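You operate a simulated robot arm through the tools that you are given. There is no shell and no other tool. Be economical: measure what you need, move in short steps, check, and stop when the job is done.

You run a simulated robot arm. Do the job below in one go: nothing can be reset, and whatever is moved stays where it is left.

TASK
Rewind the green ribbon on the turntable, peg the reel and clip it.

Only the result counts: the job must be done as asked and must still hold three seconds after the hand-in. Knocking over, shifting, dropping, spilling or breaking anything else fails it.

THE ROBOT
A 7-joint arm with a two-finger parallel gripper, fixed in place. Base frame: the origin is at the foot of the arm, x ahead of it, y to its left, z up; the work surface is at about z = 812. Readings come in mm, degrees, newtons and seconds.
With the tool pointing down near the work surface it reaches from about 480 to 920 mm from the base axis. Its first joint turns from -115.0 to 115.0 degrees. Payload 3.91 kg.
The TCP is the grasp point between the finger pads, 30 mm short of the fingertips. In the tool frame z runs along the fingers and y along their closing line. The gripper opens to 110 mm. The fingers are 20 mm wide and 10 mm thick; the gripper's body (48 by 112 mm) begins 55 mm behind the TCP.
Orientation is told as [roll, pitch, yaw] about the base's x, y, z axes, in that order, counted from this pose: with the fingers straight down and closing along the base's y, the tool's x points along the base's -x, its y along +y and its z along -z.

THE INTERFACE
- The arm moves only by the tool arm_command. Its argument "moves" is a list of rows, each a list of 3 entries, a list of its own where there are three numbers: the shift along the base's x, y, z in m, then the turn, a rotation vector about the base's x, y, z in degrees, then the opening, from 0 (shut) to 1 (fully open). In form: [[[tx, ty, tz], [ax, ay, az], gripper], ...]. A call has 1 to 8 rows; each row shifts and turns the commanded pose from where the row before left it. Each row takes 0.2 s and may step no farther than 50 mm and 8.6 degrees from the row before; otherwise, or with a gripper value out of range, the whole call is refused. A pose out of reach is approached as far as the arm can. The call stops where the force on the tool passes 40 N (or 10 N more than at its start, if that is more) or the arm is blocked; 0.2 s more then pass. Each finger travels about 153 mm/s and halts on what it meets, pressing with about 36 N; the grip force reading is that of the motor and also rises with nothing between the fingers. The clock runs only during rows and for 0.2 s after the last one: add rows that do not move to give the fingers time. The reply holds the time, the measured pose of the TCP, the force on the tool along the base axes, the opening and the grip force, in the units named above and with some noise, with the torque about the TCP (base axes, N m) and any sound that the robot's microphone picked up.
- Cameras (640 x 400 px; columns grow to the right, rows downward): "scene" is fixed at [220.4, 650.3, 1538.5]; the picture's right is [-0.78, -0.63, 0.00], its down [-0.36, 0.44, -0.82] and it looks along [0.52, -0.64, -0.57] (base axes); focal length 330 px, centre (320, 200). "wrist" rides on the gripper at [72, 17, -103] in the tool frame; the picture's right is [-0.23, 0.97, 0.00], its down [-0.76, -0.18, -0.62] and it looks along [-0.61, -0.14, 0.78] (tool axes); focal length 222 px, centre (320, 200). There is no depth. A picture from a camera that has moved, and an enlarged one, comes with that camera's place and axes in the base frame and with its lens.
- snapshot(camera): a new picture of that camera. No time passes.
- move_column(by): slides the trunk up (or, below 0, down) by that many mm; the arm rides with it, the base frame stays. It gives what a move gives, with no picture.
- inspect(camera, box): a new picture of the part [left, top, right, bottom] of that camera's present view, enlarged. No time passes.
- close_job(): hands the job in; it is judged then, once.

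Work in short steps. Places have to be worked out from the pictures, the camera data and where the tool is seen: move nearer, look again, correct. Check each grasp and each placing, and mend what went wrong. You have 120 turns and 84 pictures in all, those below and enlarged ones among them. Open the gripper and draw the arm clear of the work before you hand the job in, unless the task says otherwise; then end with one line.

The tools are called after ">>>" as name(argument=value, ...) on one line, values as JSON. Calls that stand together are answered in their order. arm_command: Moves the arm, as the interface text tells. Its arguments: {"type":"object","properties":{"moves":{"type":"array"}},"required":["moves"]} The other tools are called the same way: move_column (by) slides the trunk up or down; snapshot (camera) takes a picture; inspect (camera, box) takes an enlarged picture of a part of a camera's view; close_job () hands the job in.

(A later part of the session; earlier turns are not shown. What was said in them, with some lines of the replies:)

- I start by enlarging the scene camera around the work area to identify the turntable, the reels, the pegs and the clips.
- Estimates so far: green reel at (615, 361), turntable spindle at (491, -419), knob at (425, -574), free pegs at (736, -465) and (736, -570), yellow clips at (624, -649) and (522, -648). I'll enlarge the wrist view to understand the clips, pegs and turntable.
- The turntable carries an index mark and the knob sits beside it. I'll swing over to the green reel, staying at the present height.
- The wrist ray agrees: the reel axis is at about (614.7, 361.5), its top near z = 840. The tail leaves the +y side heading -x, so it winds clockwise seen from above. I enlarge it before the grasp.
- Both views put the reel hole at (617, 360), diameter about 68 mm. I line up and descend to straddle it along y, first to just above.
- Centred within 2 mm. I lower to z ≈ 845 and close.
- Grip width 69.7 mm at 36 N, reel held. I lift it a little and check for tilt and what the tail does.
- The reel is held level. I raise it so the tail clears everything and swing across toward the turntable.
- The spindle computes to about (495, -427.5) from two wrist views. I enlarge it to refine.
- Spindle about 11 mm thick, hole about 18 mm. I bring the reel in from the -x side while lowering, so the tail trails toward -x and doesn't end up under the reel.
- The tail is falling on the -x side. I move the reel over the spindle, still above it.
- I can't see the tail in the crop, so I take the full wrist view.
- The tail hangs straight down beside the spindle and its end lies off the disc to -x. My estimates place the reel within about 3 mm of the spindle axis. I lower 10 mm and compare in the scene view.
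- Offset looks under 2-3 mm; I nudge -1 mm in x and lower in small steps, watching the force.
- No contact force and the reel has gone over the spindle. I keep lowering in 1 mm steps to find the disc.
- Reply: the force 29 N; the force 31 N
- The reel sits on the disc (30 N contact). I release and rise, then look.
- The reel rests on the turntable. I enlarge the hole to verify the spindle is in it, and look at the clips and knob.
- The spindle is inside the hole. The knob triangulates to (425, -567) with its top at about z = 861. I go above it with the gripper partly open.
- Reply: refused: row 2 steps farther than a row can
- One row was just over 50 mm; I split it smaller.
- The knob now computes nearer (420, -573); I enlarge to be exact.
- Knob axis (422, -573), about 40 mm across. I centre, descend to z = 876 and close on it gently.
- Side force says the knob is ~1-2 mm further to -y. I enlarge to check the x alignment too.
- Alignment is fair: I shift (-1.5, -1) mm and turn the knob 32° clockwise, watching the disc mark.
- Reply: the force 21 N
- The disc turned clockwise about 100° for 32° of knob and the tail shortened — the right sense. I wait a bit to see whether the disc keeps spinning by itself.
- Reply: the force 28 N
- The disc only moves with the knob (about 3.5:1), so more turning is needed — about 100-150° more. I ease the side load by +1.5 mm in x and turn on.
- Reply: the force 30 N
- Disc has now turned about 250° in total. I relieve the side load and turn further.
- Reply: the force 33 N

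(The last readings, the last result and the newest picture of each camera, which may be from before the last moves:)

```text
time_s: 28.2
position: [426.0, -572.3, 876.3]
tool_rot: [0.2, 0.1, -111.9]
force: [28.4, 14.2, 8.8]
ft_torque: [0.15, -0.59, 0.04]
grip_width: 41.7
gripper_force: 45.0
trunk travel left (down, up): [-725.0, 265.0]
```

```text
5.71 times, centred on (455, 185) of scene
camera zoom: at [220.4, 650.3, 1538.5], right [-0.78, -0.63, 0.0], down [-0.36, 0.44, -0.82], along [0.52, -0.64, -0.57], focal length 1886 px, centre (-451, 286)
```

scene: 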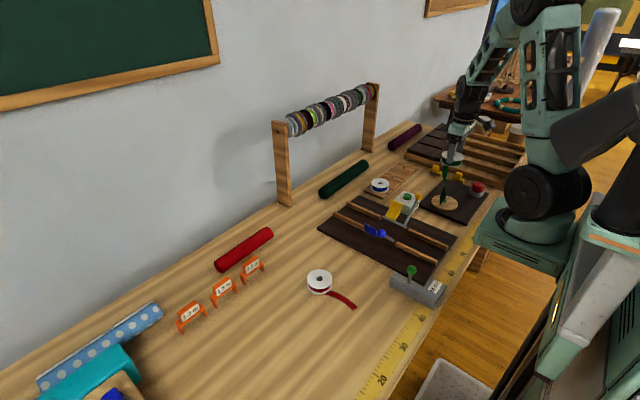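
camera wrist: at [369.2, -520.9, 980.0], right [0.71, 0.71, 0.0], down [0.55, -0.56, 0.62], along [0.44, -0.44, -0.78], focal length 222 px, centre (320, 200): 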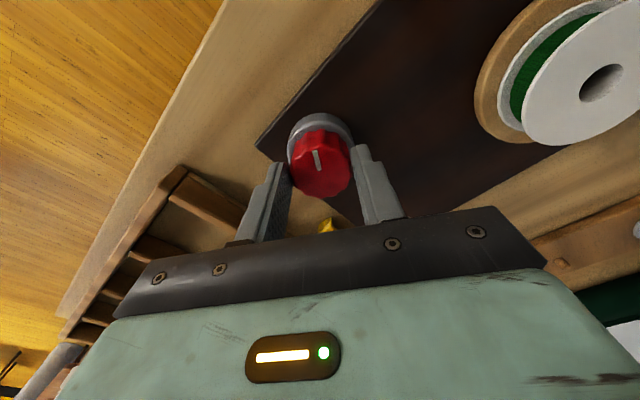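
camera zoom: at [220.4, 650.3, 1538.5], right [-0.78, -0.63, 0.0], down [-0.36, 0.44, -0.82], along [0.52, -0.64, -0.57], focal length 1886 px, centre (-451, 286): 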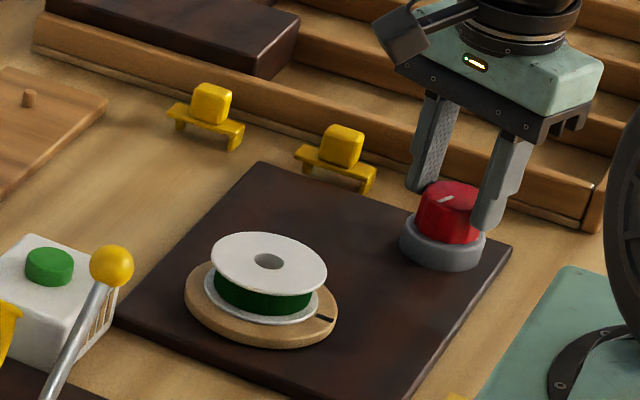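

About 390° now. Another 40-48° of knob.

>>> arm_command(moves=[[[0.001, 0.001, 0], [0, 0, 0], 0.2], [[0, 0, 0], [0, 0, -8], 0.2], [[0, 0, 0], [0, 0, -8], 0.2], [[0, 0, 0], [0, 0, -8], 0.2], [[0, 0, 0], [0, 0, -8], 0.2], [[0, 0, 0], [0, 0, -8], 0.2], [[0, 0, 0], [0, 0, -8], 0.2], [[0, 0, 0], [0, 0, 0], 0.2]])

>>> snapshot(camera="wrist")

>>> inspect(camera="scene", box=[410, 150, 500, 220])

```text
time_s: 30.0
position: [424.3, -575.1, 875.9]
tool_rot: [0.2, -0.1, -160.3]
force: [23.9, -17.9, 1.9]
ft_torque: [-0.48, -1.19, -0.03]
grip_width: 41.1
gripper_force: 44.9
trunk travel left (down, up): [-725.0, 265.0]
```

```text
41 pictures are left
camera wrist: at [497.5, -566.4, 980.0], right [0.12, -0.99, 0.0], down [-0.78, -0.09, 0.62], along [-0.62, -0.08, -0.78], focal length 222 px, centre (320, 200)
```

wrist: 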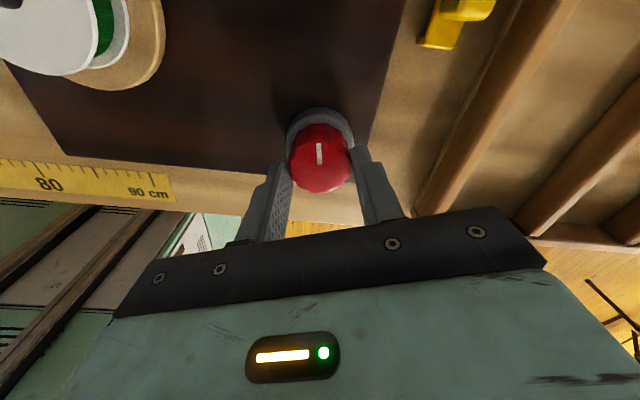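

```text
5.71 times, centred on (455, 185) of scene
camera zoom: at [220.4, 650.3, 1538.5], right [-0.78, -0.63, 0.0], down [-0.36, 0.44, -0.82], along [0.52, -0.64, -0.57], focal length 1886 px, centre (-451, 286)
```

zoom: 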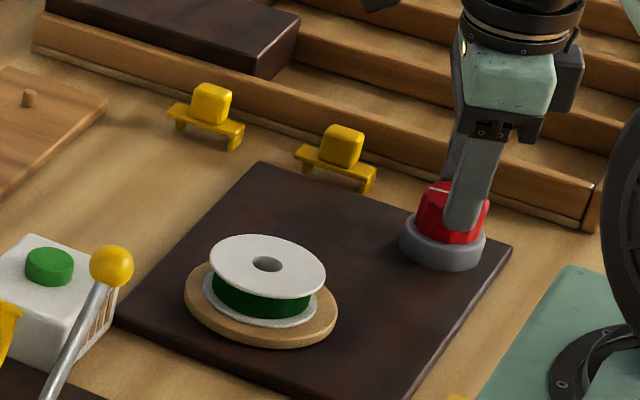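

About 560° turned and no tail in sight. I release, rise and turn the hand back to look at the reel.

>>> arm_command(moves=[[[0, 0, 0], [0, 0, 0], 0.65], [[0, 0, 0], [0, 0, 0], 0.65], [[0, 0, 0.04], [0, 0, 0], 0.65], [[0, 0, 0.05], [0, 0, 0], 0.65], [[0, 0, 0.05], [0, 0, 0], 0.65], [[0.02, 0.04, 0.02], [0, 0, 8], 0.65], [[0.02, 0.04, 0], [0, 0, 8], 0.65], [[0.02, 0.04, 0], [0, 0, 8], 0.65]])

>>> arm_command(moves=[[[0.01, 0.02, 0], [0, 0, 8.5], 0.65], [[0, 0, 0], [0, 0, 8.5], 0.65], [[0, 0, 0], [0, 0, 8.5], 0.65], [[0, 0, 0], [0, 0, 8.5], 0.65], [[0, 0, 0], [0, 0, 8.5], 0.65], [[0, 0, 0], [0, 0, 8.5], 0.65], [[0, 0, 0], [0, 0, 8.5], 0.65], [[0, 0, 0], [0, 0, 8.5], 0.65]])

>>> arm_command(moves=[[[0, 0, 0], [0, 0, 8.5], 0.65], [[0, 0, 0], [0, 0, 8.5], 0.65], [[0, 0, 0], [0, 0, 8.5], 0.65], [[0, 0, 0], [0, 0, 8.5], 0.65], [[0, 0, 0], [0, 0, 8.5], 0.65], [[0, 0, 0], [0, 0, 8.5], 0.65], [[0, 0, 0], [0, 0, 8.5], 0.65], [[0, 0, 0], [0, 0, 8.5], 0.65]])

>>> inspect(camera="wrist", box=[200, 0, 440, 160])

>>> inspect(camera="scene", box=[425, 160, 485, 215])

```text
time_s: 31.8
position: [483.4, -453.9, 1038.2]
tool_rot: [0.1, -0.1, -136.0]
force: [1.0, -0.1, 0.2]
ft_torque: [0.07, -0.02, 0.0]
grip_width: 71.4
gripper_force: 0.1
trunk travel left (down, up): [-725.0, 265.0]
```

```text
time_s: 33.6
position: [493.1, -431.3, 1038.0]
tool_rot: [0.0, 0.1, -67.7]
force: [0.1, 0.1, -1.0]
ft_torque: [-0.01, 0.0, 0.02]
grip_width: 71.5
gripper_force: 0.2
trunk travel left (down, up): [-725.0, 265.0]
```

```text
time_s: 35.4
position: [494.4, -432.9, 1037.4]
tool_rot: [0.0, 0.0, 0.0]
force: [-0.1, 0.0, -0.5]
ft_torque: [0.02, 0.05, 0.0]
grip_width: 71.4
gripper_force: 0.0
trunk travel left (down, up): [-725.0, 265.0]
```

```text
2.50 times, centred on (320, 80) of wrist
camera zoom: at [420.5, -416.1, 1140.3], right [0.23, 0.97, 0.0], down [0.76, -0.18, 0.62], along [0.61, -0.14, -0.78], focal length 555 px, centre (320, 500)
```

zoom: 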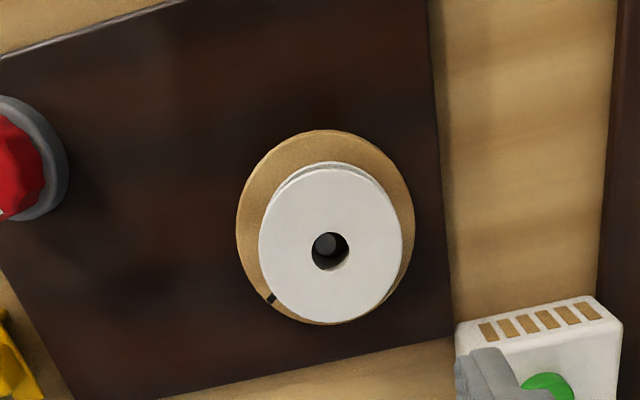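

```text
7.27 times, centred on (455, 188) of scene
camera zoom: at [220.4, 650.3, 1538.5], right [-0.78, -0.63, 0.0], down [-0.36, 0.44, -0.82], along [0.52, -0.64, -0.57], focal length 2400 px, centre (-662, 291)
```

zoom: 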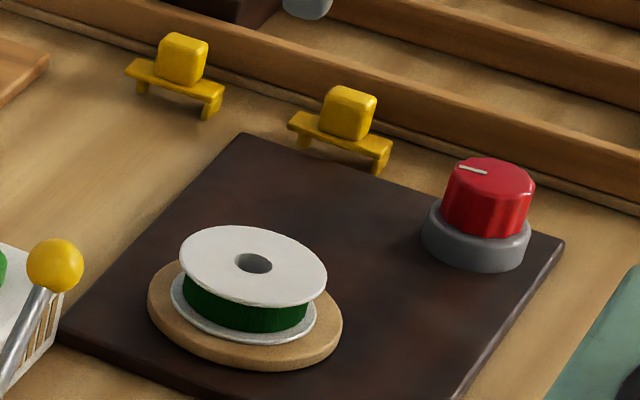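

Tail gone from view. I go back down over the reel to pick it off the spindle; the lift will show whether it is truly wound.

>>> arm_command(moves=[[[-0.0015, 0.0035, -0.04], [0, 0, 0], 0.9], [[0, 0, -0.05], [0, 0, 0], 0.9], [[0, 0, -0.045], [0, 0, 0], 0.9], [[0, 0, -0.036], [0, 0, 0], 0.9], [[0, 0, 0], [0, 0, 0], 0.9]])

>>> arm_command(moves=[[[0, 0, 0], [0, 0, 0], 0], [[0, 0, 0], [0, 0, 0], 0], [[0, 0, 0], [0, 0, 0], 0]])

>>> inspect(camera="scene", box=[425, 170, 475, 215])

```text
time_s: 36.6
position: [493.1, -428.9, 865.7]
tool_rot: [0.0, 0.0, 0.1]
force: [-0.3, -0.1, -0.9]
ft_torque: [-0.01, -0.03, 0.04]
grip_width: 98.8
gripper_force: 0.0
trunk travel left (down, up): [-725.0, 265.0]
```

```text
time_s: 37.4
position: [491.9, -429.4, 865.4]
tool_rot: [0.0, 0.0, 0.0]
force: [-0.1, 0.1, 0.0]
ft_torque: [0.01, 0.03, 0.03]
grip_width: 70.3
gripper_force: 36.1
trunk travel left (down, up): [-725.0, 265.0]
```

```text
8.89 times, centred on (450, 192) of scene
camera zoom: at [220.4, 650.3, 1538.5], right [-0.78, -0.63, 0.0], down [-0.36, 0.44, -0.82], along [0.52, -0.64, -0.57], focal length 2933 px, centre (-836, 267)
```

zoom: 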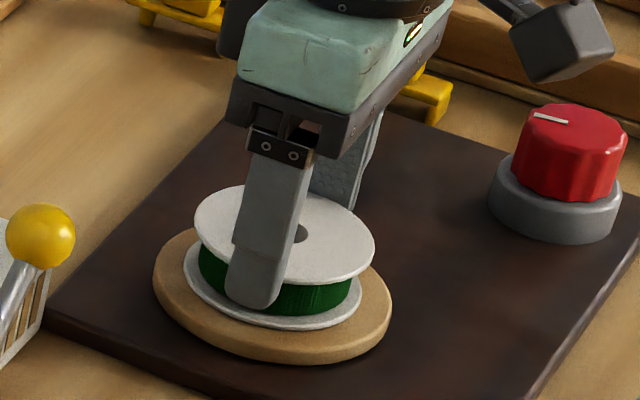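

Gripped at 70.3 mm. I lift straight up and check for a hanging tail.

>>> arm_command(moves=[[[0, 0, 0.02], [0, 0, 0], 0], [[0, 0, 0.04], [0, 0, 0], 0], [[0, 0, 0.05], [0, 0, 0], 0], [[0, 0, 0.05], [0, 0, 0], 0], [[0, 0, 0], [0, 0, 0], 0]])

>>> inspect(camera="scene", box=[400, 110, 500, 215])

>>> snapshot(camera="wrist")

```text
time_s: 38.6
position: [491.3, -430.1, 1026.1]
tool_rot: [-0.1, 0.0, 0.0]
force: [0.1, 0.3, 0.4]
ft_torque: [-0.01, 0.02, -0.02]
grip_width: 70.1
gripper_force: 35.9
trunk travel left (down, up): [-725.0, 265.0]
```

```text
3.81 times, centred on (450, 162) of scene
camera zoom: at [220.4, 650.3, 1538.5], right [-0.78, -0.63, 0.0], down [-0.36, 0.44, -0.82], along [0.52, -0.64, -0.57], focal length 1257 px, centre (-175, 343)
```

zoom: 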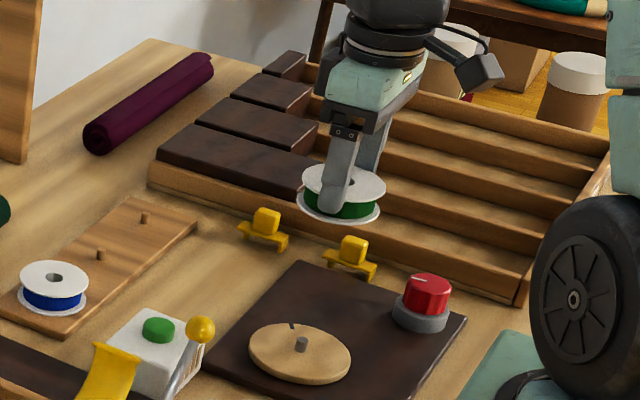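

```text
35 pictures are left
camera wrist: at [418.7, -412.2, 1129.5], right [0.23, 0.97, 0.0], down [0.76, -0.18, 0.62], along [0.61, -0.14, -0.78], focal length 222 px, centre (320, 200)
```

wrist: 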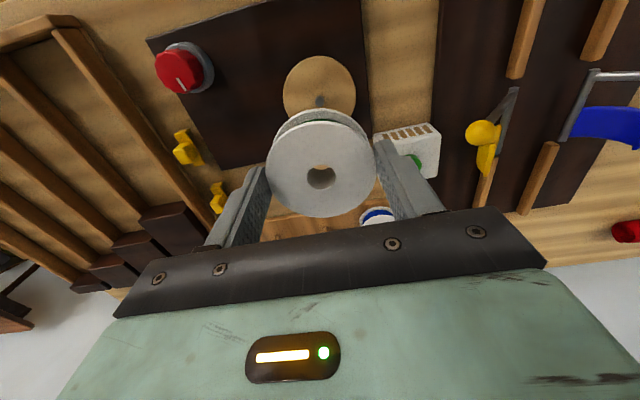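

Fully wound, no tail. Next: peg 2, estimated near (730, -467). I move to a vantage point beside it, at y = -385, to see the pegs.

>>> arm_command(moves=[[[0.045, 0, 0], [0, 0, 0], 0], [[0.045, 0, 0], [0, 0, 0], 0], [[0.045, 0, 0], [0, 0, 0], 0], [[0.045, 0.015, 0], [0, 0, 0], 0], [[0.045, 0.015, 0], [0, 0, 0], 0], [[0.01, 0.015, -0.04], [0, 0, 0], 0], [[0, 0, 0], [0, 0, 0], 0]])

>>> snapshot(camera="wrist")

```text
time_s: 40.2
position: [727.5, -383.7, 984.6]
tool_rot: [0.0, 0.1, 0.0]
force: [-0.5, 0.5, -0.2]
ft_torque: [0.06, 0.0, 0.01]
grip_width: 70.2
gripper_force: 36.3
trunk travel left (down, up): [-725.0, 265.0]
```

```text
34 pictures are left
camera wrist: at [655.1, -366.9, 1088.2], right [0.23, 0.97, 0.0], down [0.76, -0.18, 0.62], along [0.61, -0.14, -0.78], focal length 222 px, centre (320, 200)
```

wrist: 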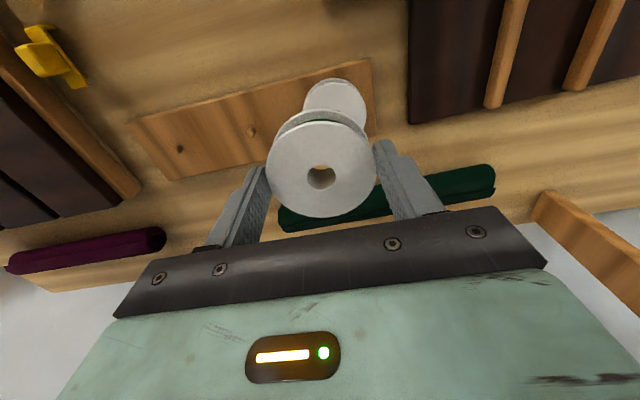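

>>> inspect(camera="wrist", box=[120, 70, 300, 182])

```text
3.56 times, centred on (210, 126) of wrist
camera zoom: at [655.1, -366.9, 1088.2], right [0.23, 0.97, 0.0], down [0.76, -0.18, 0.62], along [0.61, -0.14, -0.78], focal length 790 px, centre (711, 463)
```

zoom: 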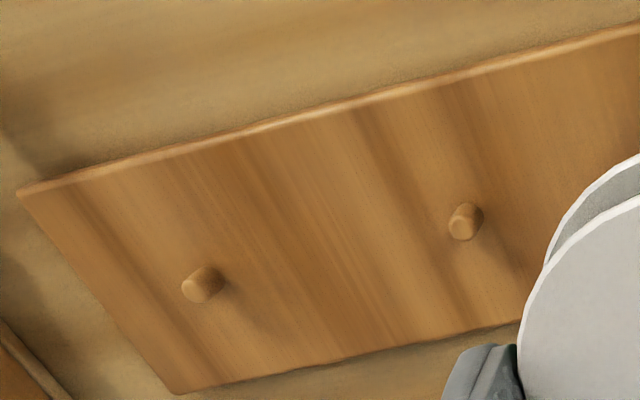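

Peg 2 (top ≈ z 834) resolves to about (733, -469.5) after correcting the camera's bias. I move above it with the reel bottom about 15 mm above the peg top, then compare.

>>> arm_command(moves=[[[0.002, -0.04, 0], [0, 0, 0], 0], [[0.002, -0.045, 0], [0, 0, 0], 0], [[0.001, 0, -0.05], [0, 0, 0], 0], [[0, 0, -0.05], [0, 0, 0], 0], [[0, 0, 0], [0, 0, 0], 0]])

>>> inspect(camera="scene", box=[360, 145, 430, 205])

>>> snapshot(camera="wrist")

```text
time_s: 41.4
position: [731.2, -468.4, 884.6]
tool_rot: [0.1, 0.0, 0.1]
force: [0.0, -0.3, -0.5]
ft_torque: [-0.01, 0.0, 0.02]
grip_width: 70.1
gripper_force: 36.3
trunk travel left (down, up): [-725.0, 265.0]
```

```text
6.67 times, centred on (395, 175) of scene
camera zoom: at [220.4, 650.3, 1538.5], right [-0.78, -0.63, 0.0], down [-0.36, 0.44, -0.82], along [0.52, -0.64, -0.57], focal length 2200 px, centre (-180, 367)
```

zoom: 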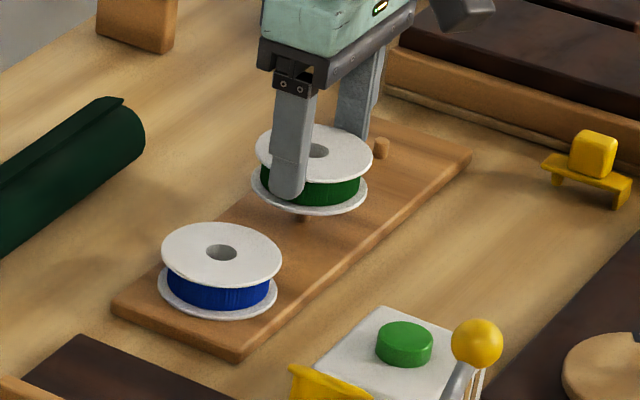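

```text
31 pictures are left
camera wrist: at [659.0, -451.9, 987.1], right [0.23, 0.97, 0.0], down [0.76, -0.18, 0.62], along [0.61, -0.14, -0.78], focal length 222 px, centre (320, 200)
```

wrist: 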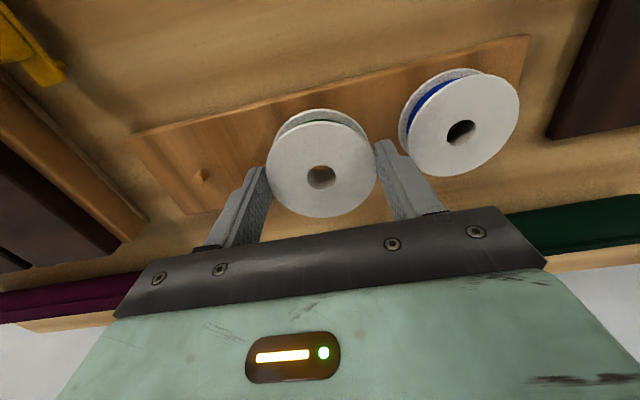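

The peg is seen just under the reel; I zoom in closely to judge the offset.

>>> inspect(camera="scene", box=[394, 160, 424, 184])

```text
16.00 times, centred on (409, 172) of scene
camera zoom: at [220.4, 650.3, 1538.5], right [-0.78, -0.63, 0.0], down [-0.36, 0.44, -0.82], along [0.52, -0.64, -0.57], focal length 5280 px, centre (-1104, 648)
```

zoom: 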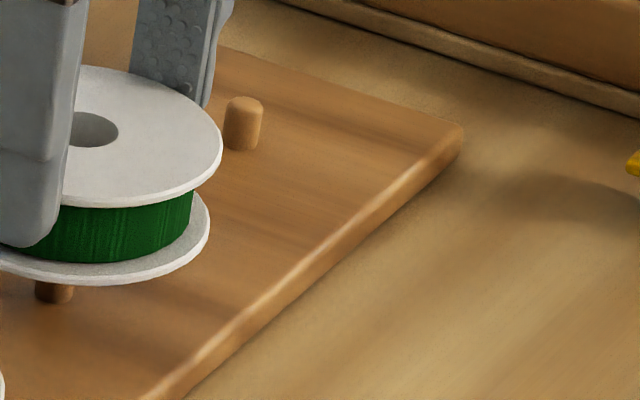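

Scene view suggests the reel should go about +2.5 mm in x and -1 mm in y. I correct, lower to just over the peg top and look again.

>>> arm_command(moves=[[[0.0025, -0.001, -0.008], [0, 0, 0], 0], [[0, 0, -0.006], [0, 0, 0], 0], [[0, 0, 0], [0, 0, 0], 0]])

>>> inspect(camera="scene", box=[386, 160, 416, 184])

```text
time_s: 42.2
position: [734.2, -469.9, 870.2]
tool_rot: [-0.1, 0.0, 0.0]
force: [0.4, -1.2, -0.6]
ft_torque: [-0.05, 0.03, 0.0]
grip_width: 70.4
gripper_force: 36.2
trunk travel left (down, up): [-725.0, 265.0]
```

```text
16.00 times, centred on (401, 172) of scene
camera zoom: at [220.4, 650.3, 1538.5], right [-0.78, -0.63, 0.0], down [-0.36, 0.44, -0.82], along [0.52, -0.64, -0.57], focal length 5280 px, centre (-976, 648)
```

zoom: 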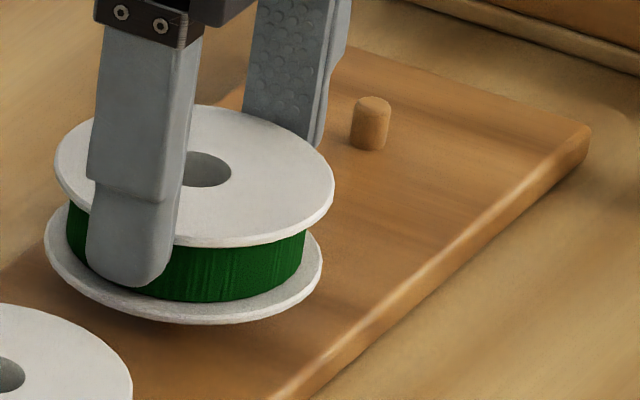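

Looks aligned within about 2-3 mm. I lower in small steps, watching for contact on the peg top.

>>> arm_command(moves=[[[0, 0, -0.002], [0, 0, 0], 0], [[0, 0, -0.002], [0, 0, 0], 0], [[0, 0, -0.002], [0, 0, 0], 0], [[0, 0, 0], [0, 0, 0], 0]])

>>> arm_command(moves=[[[0, 0, -0.002], [0, 0, 0], 0], [[0, 0, -0.002], [0, 0, 0], 0], [[0, 0, -0.001], [0, 0, 0], 0], [[0, 0, 0], [0, 0, 0], 0]])

>>> inspect(camera="scene", box=[386, 160, 416, 184])

```text
time_s: 43.2
position: [735.8, -470.3, 867.1]
tool_rot: [-0.1, 0.0, 0.0]
force: [1.0, -0.8, 8.7]
ft_torque: [-0.1, -0.12, -0.04]
grip_width: 70.3
gripper_force: 36.3
trunk travel left (down, up): [-725.0, 265.0]
```

```text
time_s: 44.2
position: [734.3, -470.3, 860.0]
tool_rot: [0.0, 0.0, 0.0]
force: [1.0, -6.2, 0.1]
ft_torque: [-0.29, -0.03, 0.0]
grip_width: 70.2
gripper_force: 35.7
trunk travel left (down, up): [-725.0, 265.0]
```

```text
16.00 times, centred on (401, 172) of scene
camera zoom: at [220.4, 650.3, 1538.5], right [-0.78, -0.63, 0.0], down [-0.36, 0.44, -0.82], along [0.52, -0.64, -0.57], focal length 5280 px, centre (-976, 648)
```

zoom: 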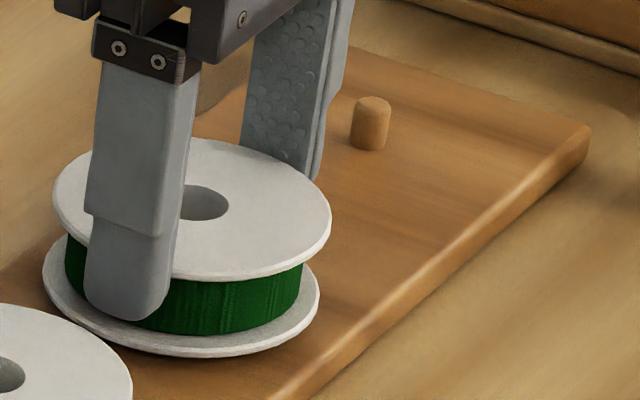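

It brushed the peg's edge then slid over it; the -y force says shift about 1.5 mm to -y. I continue down to seating.

>>> arm_command(moves=[[[0, -0.0015, 0], [0, 0, 0], 0], [[0, 0, -0.002], [0, 0, 0], 0], [[0, 0, -0.002], [0, 0, 0], 0], [[0, 0, 0], [0, 0, 0], 0]])

>>> arm_command(moves=[[[0, 0, -0.001], [0, 0, 0], 0], [[0, 0, -0.001], [0, 0, 0], 0], [[0, 0, 0], [0, 0, 0], 0]])

```text
time_s: 45.2
position: [734.7, -471.0, 855.8]
tool_rot: [0.1, 0.0, 0.0]
force: [0.1, -0.6, 0.0]
ft_torque: [-0.01, -0.02, 0.01]
grip_width: 70.2
gripper_force: 36.0
trunk travel left (down, up): [-725.0, 265.0]
```

```text
time_s: 46.0
position: [733.6, -471.1, 856.2]
tool_rot: [0.0, 0.0, 0.0]
force: [-1.5, 0.5, 5.4]
ft_torque: [0.06, 0.18, -0.01]
grip_width: 69.9
gripper_force: 36.2
trunk travel left (down, up): [-725.0, 265.0]
```

The reel is on the board (5 N). I open just enough and rise, keeping away from the blue reel.

>>> arm_command(moves=[[[0, 0, 0], [0, 0, 0], 0.78], [[0, 0, 0], [0, 0, 0], 0.78], [[0, 0, 0.03], [0, 0, 0], 0.78], [[0, 0, 0.05], [0, 0, 0], 0.78], [[0, 0, 0.05], [0, 0, 0], 0.78], [[0, 0, 0], [0, 0, 0], 0.78]])

>>> snapshot(camera="wrist")

```text
time_s: 47.4
position: [734.3, -470.8, 984.3]
tool_rot: [0.0, 0.1, 0.0]
force: [0.1, -0.1, 0.2]
ft_torque: [-0.01, 0.02, -0.01]
grip_width: 85.9
gripper_force: 0.0
trunk travel left (down, up): [-725.0, 265.0]
```

```text
27 pictures are left
camera wrist: at [661.6, -454.7, 1088.1], right [0.23, 0.97, 0.0], down [0.76, -0.18, 0.62], along [0.61, -0.14, -0.78], focal length 222 px, centre (320, 200)
```

wrist: 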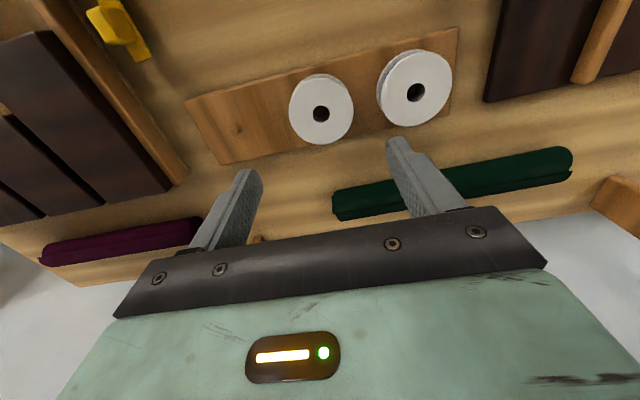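

The green reel is on the peg. Now to the nearer-to-base yellow clip (about (522, -648)) for a close look.

>>> arm_command(moves=[[[-0.04, -0.025, 0], [0, 0, 0], 0.78], [[-0.04, -0.025, 0], [0, 0, 0], 0.78], [[-0.04, -0.025, 0], [0, 0, 0], 0.78], [[-0.04, -0.025, 0], [0, 0, 0], 0.78], [[-0.03, -0.03, 0], [0, 0, 0], 0.78], [[-0.01, -0.03, -0.02], [0, 0, 0], 0.78], [[0, 0, 0], [0, 0, 0], 0.78]])

>>> inspect(camera="wrist", box=[200, 20, 440, 170])

```text
time_s: 49.0
position: [532.9, -631.7, 963.6]
tool_rot: [0.1, -0.1, 0.0]
force: [0.0, -0.1, -0.7]
ft_torque: [0.04, -0.01, -0.03]
grip_width: 86.2
gripper_force: 0.0
trunk travel left (down, up): [-725.0, 265.0]
```

```text
2.67 times, centred on (320, 95) of wrist
camera zoom: at [461.2, -615.3, 1067.0], right [0.23, 0.97, 0.0], down [0.76, -0.18, 0.62], along [0.61, -0.14, -0.78], focal length 592 px, centre (320, 480)
```

zoom: 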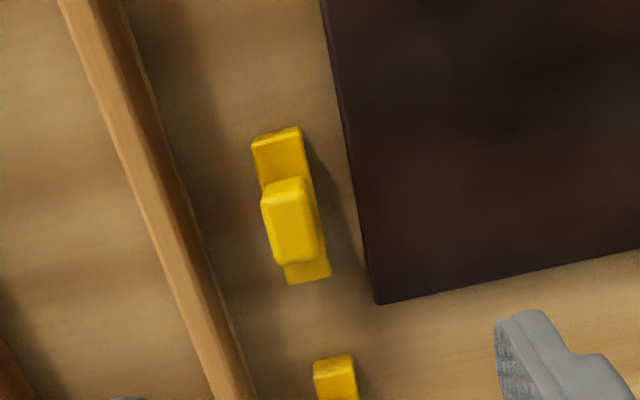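

The clip is a 52 x 17 mm saddle along x, with short legs and a block handle, centred near (516, -638). I need its exact shape to know how it fits the reel, so I zoom in with the scene camera on the clips, and on the reels.

>>> inspect(camera="scene", box=[426, 160, 450, 178])

>>> inspect(camera="scene", box=[365, 155, 420, 200])

```text
16.00 times, centred on (438, 169) of scene
camera zoom: at [220.4, 650.3, 1538.5], right [-0.78, -0.63, 0.0], down [-0.36, 0.44, -0.82], along [0.52, -0.64, -0.57], focal length 5280 px, centre (-1568, 696)
```

zoom: 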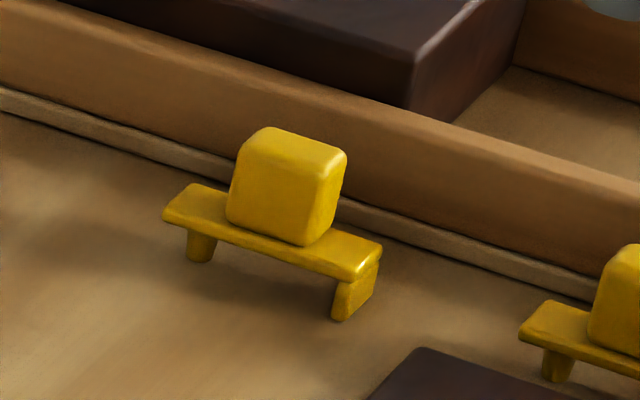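

```text
8.89 times, centred on (392, 178) of scene
camera zoom: at [220.4, 650.3, 1538.5], right [-0.78, -0.63, 0.0], down [-0.36, 0.44, -0.82], along [0.52, -0.64, -0.57], focal length 2933 px, centre (-324, 400)
```

zoom: 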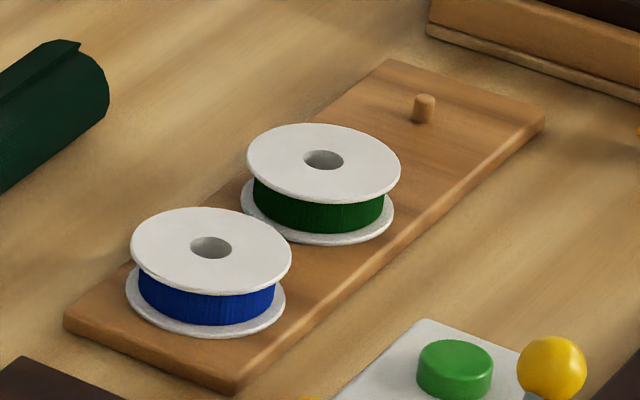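

Now the shape is clear: the clip has a round pin under its +x end and a flat tab at its -x end, so the pin goes in the reel's hub hole and the tab hangs over the rim. I grip its block along y; first hover above it.

>>> arm_command(moves=[[[-0.0155, -0.0065, -0.03], [0, 0, 0], 0.33], [[0, 0, -0.03], [0, 0, 0], 0.33], [[0, 0, 0], [0, 0, 0], 0.33], [[0, 0, 0], [0, 0, 0], 0.33]])

>>> inspect(camera="wrist", box=[220, 60, 420, 220])

>>> inspect(camera="scene", box=[430, 140, 480, 185])

```text
time_s: 50.0
position: [519.6, -638.0, 904.0]
tool_rot: [-0.1, 0.1, 0.0]
force: [0.4, -0.8, -0.4]
ft_torque: [-0.02, 0.0, -0.02]
grip_width: 36.2
gripper_force: 0.1
trunk travel left (down, up): [-725.0, 265.0]
```

```text
2.50 times, centred on (320, 140) of wrist
camera zoom: at [446.2, -621.0, 1007.2], right [0.23, 0.97, 0.0], down [0.76, -0.18, 0.62], along [0.61, -0.14, -0.78], focal length 555 px, centre (320, 350)
```

zoom: 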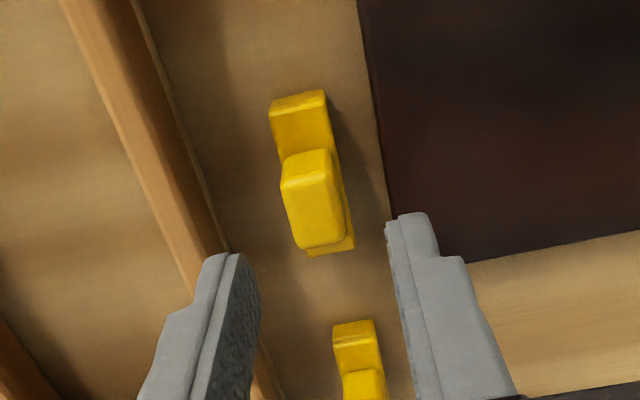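

```text
8.89 times, centred on (455, 162) of scene
camera zoom: at [220.4, 650.3, 1538.5], right [-0.78, -0.63, 0.0], down [-0.36, 0.44, -0.82], along [0.52, -0.64, -0.57], focal length 2933 px, centre (-880, 533)
```

zoom: 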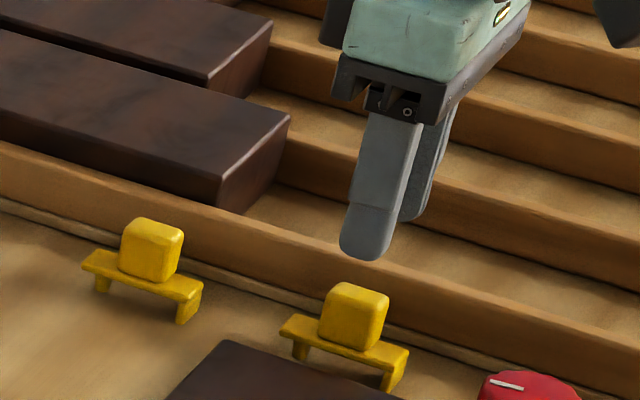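

Block top is centred near (516, -637.5). I lower to z = 862 so the tips stay just above the saddle bar, then close.

>>> arm_command(moves=[[[-0.002, 0.0005, -0.015], [0, 0, 0], 0.33], [[0, 0, -0.015], [0, 0, 0], 0.33], [[0, 0, -0.0115], [0, 0, 0], 0.33], [[0, 0, 0], [0, 0, 0], 0.33]])

>>> inspect(camera="wrist", box=[220, 60, 420, 220])

```text
time_s: 51.0
position: [517.1, -636.9, 862.5]
tool_rot: [0.0, 0.0, 0.1]
force: [0.0, -0.3, 0.4]
ft_torque: [0.02, -0.02, 0.0]
grip_width: 36.3
gripper_force: 0.1
trunk travel left (down, up): [-725.0, 265.0]
```

```text
2.50 times, centred on (320, 140) of wrist
camera zoom: at [444.2, -620.9, 966.6], right [0.23, 0.97, 0.0], down [0.76, -0.18, 0.62], along [0.61, -0.14, -0.78], focal length 555 px, centre (320, 350)
```

zoom: 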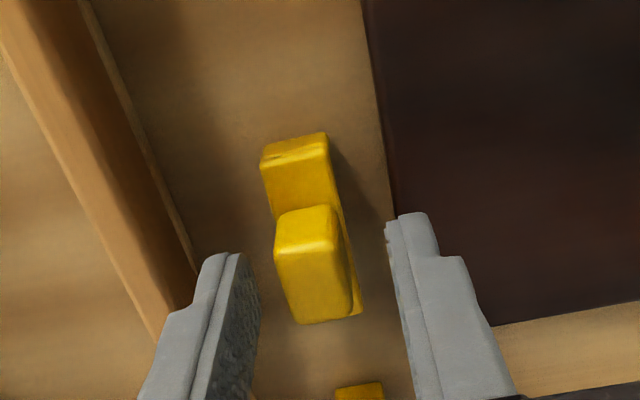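

Block lies between the fingers. Closing.

>>> arm_command(moves=[[[0, 0, 0], [0, 0, 0], 0], [[0, 0, 0], [0, 0, 0], 0], [[0, 0, 0], [0, 0, 0], 0]])

>>> arm_command(moves=[[[0, 0, 0.02], [0, 0, 0], 0], [[0, 0, 0.04], [0, 0, 0], 0], [[0, 0, 0.04], [0, 0, 0], 0], [[0, 0, 0], [0, 0, 0], 0]])

>>> inspect(camera="wrist", box=[240, 60, 400, 220])

>>> inspect(camera="scene", box=[425, 110, 475, 160])

```text
time_s: 51.8
position: [516.4, -636.6, 863.5]
tool_rot: [0.0, 0.1, 0.1]
force: [0.0, -1.1, -0.4]
ft_torque: [-0.02, 0.0, -0.02]
grip_width: 16.1
gripper_force: 35.3
trunk travel left (down, up): [-725.0, 265.0]
```

```text
time_s: 52.8
position: [516.2, -637.0, 965.7]
tool_rot: [0.0, 0.0, 0.1]
force: [0.2, 0.5, 0.0]
ft_torque: [0.0, -0.02, -0.01]
grip_width: 15.8
gripper_force: 35.9
trunk travel left (down, up): [-725.0, 265.0]
```

```text
2.50 times, centred on (320, 140) of wrist
camera zoom: at [444.7, -620.6, 1067.0], right [0.23, 0.97, 0.0], down [0.76, -0.18, 0.62], along [0.61, -0.14, -0.78], focal length 555 px, centre (320, 350)
```

zoom: 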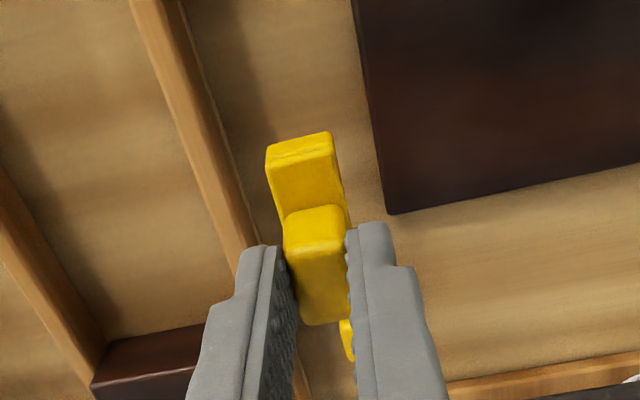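

```text
8.00 times, centred on (450, 135) of scene
camera zoom: at [220.4, 650.3, 1538.5], right [-0.78, -0.63, 0.0], down [-0.36, 0.44, -0.82], along [0.52, -0.64, -0.57], focal length 2640 px, centre (-720, 720)
```

zoom: 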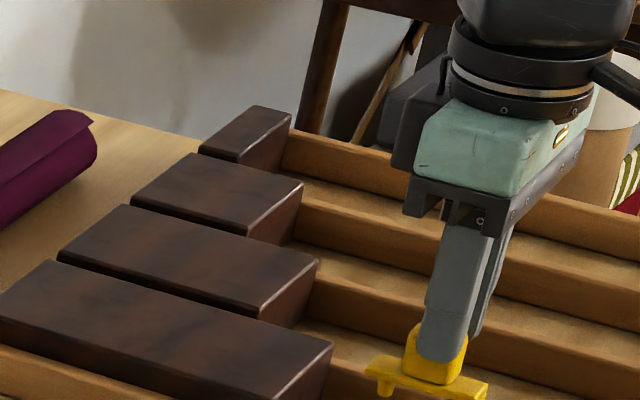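

The clip is held at 15.8 mm. The pin is about 20.5 mm to +x of the TCP; the reel's hole reads (735.7, -470.1) by the same camera, so the target is TCP ≈ (715, -469.3). I go there with the pin ~15 mm above the reel.

>>> arm_command(moves=[[[0.03, 0.03, 0.01], [0, 0, 0], 0], [[0.035, 0.03, 0], [0, 0, 0], 0], [[0.035, 0.03, 0], [0, 0, 0], 0], [[0.035, 0.03, 0], [0, 0, 0], 0], [[0.035, 0.03, 0], [0, 0, 0], 0], [[0.029, 0.0175, 0], [0, 0, 0], 0], [[0, 0, -0.04], [0, 0, 0], 0], [[0, 0, -0.022], [0, 0, 0], 0]])

>>> inspect(camera="scene", box=[380, 145, 430, 190])

>>> inspect(camera="wrist", box=[240, 60, 400, 220])

```text
time_s: 54.6
position: [716.0, -469.8, 911.1]
tool_rot: [0.0, 0.0, 0.0]
force: [0.4, 0.6, 0.1]
ft_torque: [0.0, -0.01, -0.03]
grip_width: 16.0
gripper_force: 36.6
trunk travel left (down, up): [-725.0, 265.0]
```

```text
8.89 times, centred on (405, 168) of scene
camera zoom: at [220.4, 650.3, 1538.5], right [-0.78, -0.63, 0.0], down [-0.36, 0.44, -0.82], along [0.52, -0.64, -0.57], focal length 2933 px, centre (-436, 489)
```

zoom: 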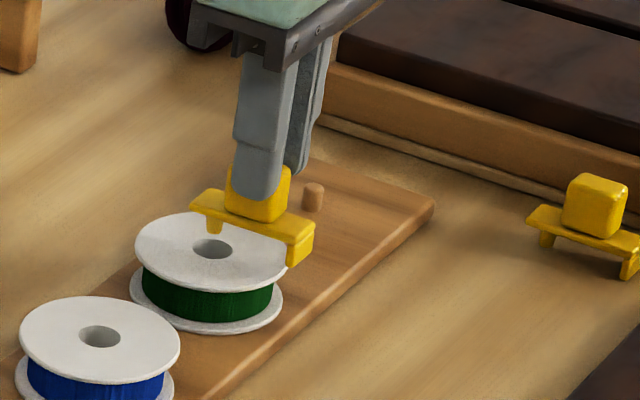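

```text
2.50 times, centred on (320, 140) of wrist
camera zoom: at [643.2, -453.1, 1014.3], right [0.23, 0.97, 0.0], down [0.76, -0.18, 0.62], along [0.61, -0.14, -0.78], focal length 555 px, centre (320, 350)
```

zoom: 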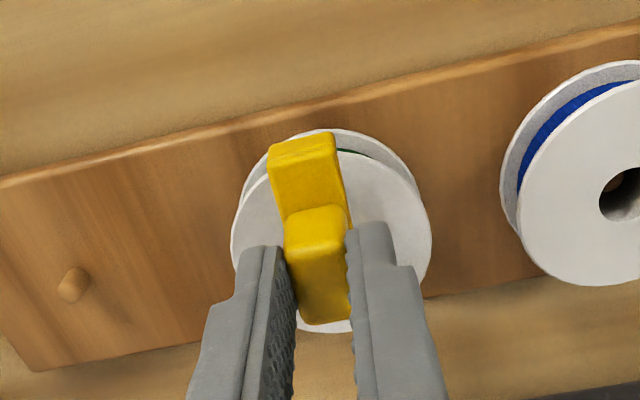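

Projecting the pin down lands it on the hole's centre, and the tab clears the rim. I lower in steps.

>>> arm_command(moves=[[[0, 0, -0.006], [0, 0, 0], 0], [[0, 0, -0.006], [0, 0, 0], 0], [[0, 0, -0.004], [0, 0, 0], 0], [[0, 0, 0], [0, 0, 0], 0]])

>>> inspect(camera="scene", box=[385, 155, 420, 187])

```text
time_s: 55.6
position: [715.6, -469.1, 895.9]
tool_rot: [0.0, 0.0, 0.0]
force: [-0.8, 0.4, -0.5]
ft_torque: [0.0, 0.02, 0.0]
grip_width: 16.1
gripper_force: 36.2
trunk travel left (down, up): [-725.0, 265.0]
```

```text
12.50 times, centred on (402, 171) of scene
camera zoom: at [220.4, 650.3, 1538.5], right [-0.78, -0.63, 0.0], down [-0.36, 0.44, -0.82], along [0.52, -0.64, -0.57], focal length 4125 px, centre (-711, 562)
```

zoom: 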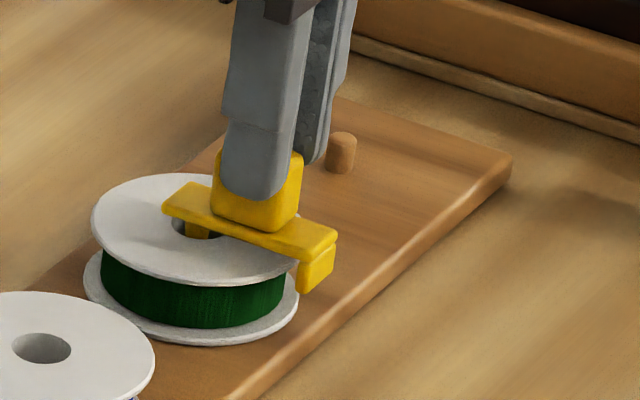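

The pin is entering the hole and the tab is outside the rim. Continuing down in 2 mm steps until contact.

>>> arm_command(moves=[[[0, 0, -0.002], [0, 0, 0], 0], [[0, 0, -0.002], [0, 0, 0], 0], [[0, 0, -0.002], [0, 0, 0], 0], [[0, 0, 0], [0, 0, 0], 0]])

>>> inspect(camera="scene", box=[385, 155, 420, 187])

```text
time_s: 56.6
position: [716.2, -470.7, 889.3]
tool_rot: [0.1, -0.1, 0.1]
force: [-0.5, -0.2, 3.2]
ft_torque: [0.01, -0.07, 0.02]
grip_width: 16.1
gripper_force: 36.4
trunk travel left (down, up): [-725.0, 265.0]
```

```text
12.50 times, centred on (402, 171) of scene
camera zoom: at [220.4, 650.3, 1538.5], right [-0.78, -0.63, 0.0], down [-0.36, 0.44, -0.82], along [0.52, -0.64, -0.57], focal length 4125 px, centre (-711, 562)
```

zoom: 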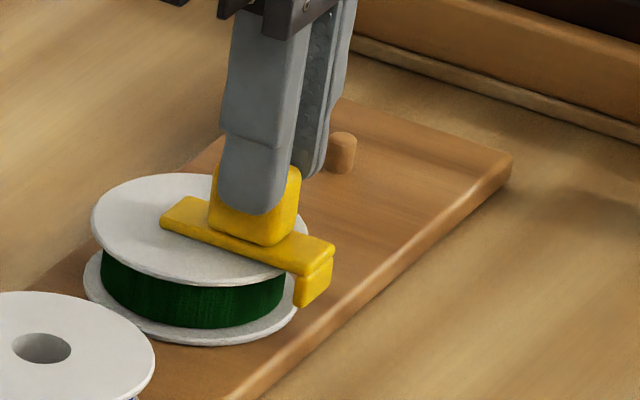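

The bar rests on the top flange (3 N). I press 2 mm further to seat it fully, listening for a click.

>>> arm_command(moves=[[[0, 0, -0.001], [0, 0, 0], 0], [[0, 0, -0.001], [0, 0, 0], 0], [[0, 0, 0], [0, 0, 0], 0]])

```text
time_s: 57.4
position: [716.2, -470.2, 889.8]
tool_rot: [-0.2, -0.2, 0.0]
force: [-2.8, 0.4, 18.8]
ft_torque: [0.05, -0.5, 0.03]
grip_width: 16.1
gripper_force: 35.9
trunk travel left (down, up): [-725.0, 265.0]
```

Firmly seated (19 N). I release with a modest opening, rise and look.

>>> arm_command(moves=[[[0, 0, 0.001], [0, 0, 0], 0], [[0, 0, 0], [0, 0, 0], 0.4], [[0, 0, 0], [0, 0, 0], 0.4], [[0, 0, 0.03], [0, 0, 0], 0.4], [[0, 0, 0.05], [0, 0, 0], 0.4], [[-0.03, 0, 0.03], [0, 0, 0], 0.4], [[-0.04, 0, 0.02], [0, 0, 0], 0.4], [[0, 0, 0], [0, 0, 0], 0.4]])

>>> inspect(camera="scene", box=[365, 150, 425, 205])

>>> snapshot(camera="wrist")

```text
time_s: 59.2
position: [647.1, -470.4, 1016.5]
tool_rot: [0.0, 0.0, 0.0]
force: [1.0, -0.6, 0.2]
ft_torque: [-0.01, 0.01, 0.01]
grip_width: 44.0
gripper_force: 0.1
trunk travel left (down, up): [-725.0, 265.0]
```

```text
7.27 times, centred on (395, 178) of scene
camera zoom: at [220.4, 650.3, 1538.5], right [-0.78, -0.63, 0.0], down [-0.36, 0.44, -0.82], along [0.52, -0.64, -0.57], focal length 2400 px, centre (-226, 364)
```

zoom: 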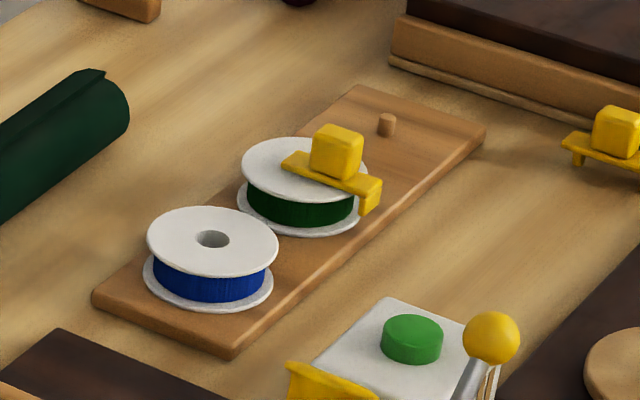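

```text
13 pictures are left
camera wrist: at [574.2, -453.6, 1120.4], right [0.23, 0.97, 0.0], down [0.76, -0.18, 0.62], along [0.61, -0.14, -0.78], focal length 222 px, centre (320, 200)
```

wrist: 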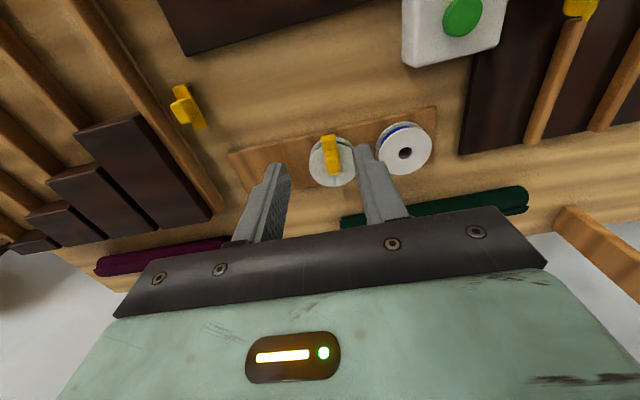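

The clip sits flat with its pin in the hub and tab over the rim. I draw the arm clear with the gripper open and take a last overall look.

>>> arm_command(moves=[[[-0.03, 0.02, 0.03], [0, 0, 0], 1], [[-0.03, 0.02, 0.03], [0, 0, 0], 1], [[-0.02, 0.02, 0.03], [0, 0, 0], 1], [[-0.02, 0.02, 0], [0, 0, 0], 1], [[0, 0, 0], [0, 0, 0], 1]])

>>> snapshot(camera="scene")

>>> inspect(camera="scene", box=[360, 130, 500, 230])

```text
time_s: 60.4
position: [545.0, -389.1, 1108.2]
tool_rot: [0.0, 0.0, 0.0]
force: [0.9, -0.1, 0.6]
ft_torque: [-0.01, 0.0, 0.04]
grip_width: 110.0
gripper_force: 0.0
trunk travel left (down, up): [-725.0, 265.0]
```

```text
12 pictures are left
```

scene: 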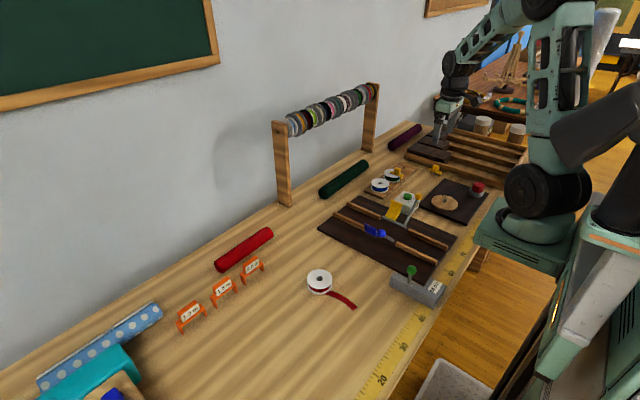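

```text
4.00 times, centred on (430, 180) of scene
camera zoom: at [220.4, 650.3, 1538.5], right [-0.78, -0.63, 0.0], down [-0.36, 0.44, -0.82], along [0.52, -0.64, -0.57], focal length 1320 px, centre (-120, 280)
```

zoom: 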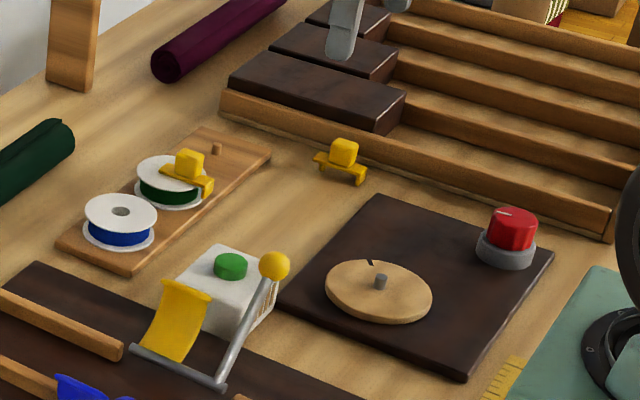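

Everything else is where it was: the green reel is wound, pegged and clipped, and the arm is clear. Handing in.

>>> close_job()

```text
The job is handed in.
```

The green ribbon is rewound with no tail left showing. Its reel is on the middle peg beside the blue one, with a yellow clip's pin in the hub and its tab over the rim.
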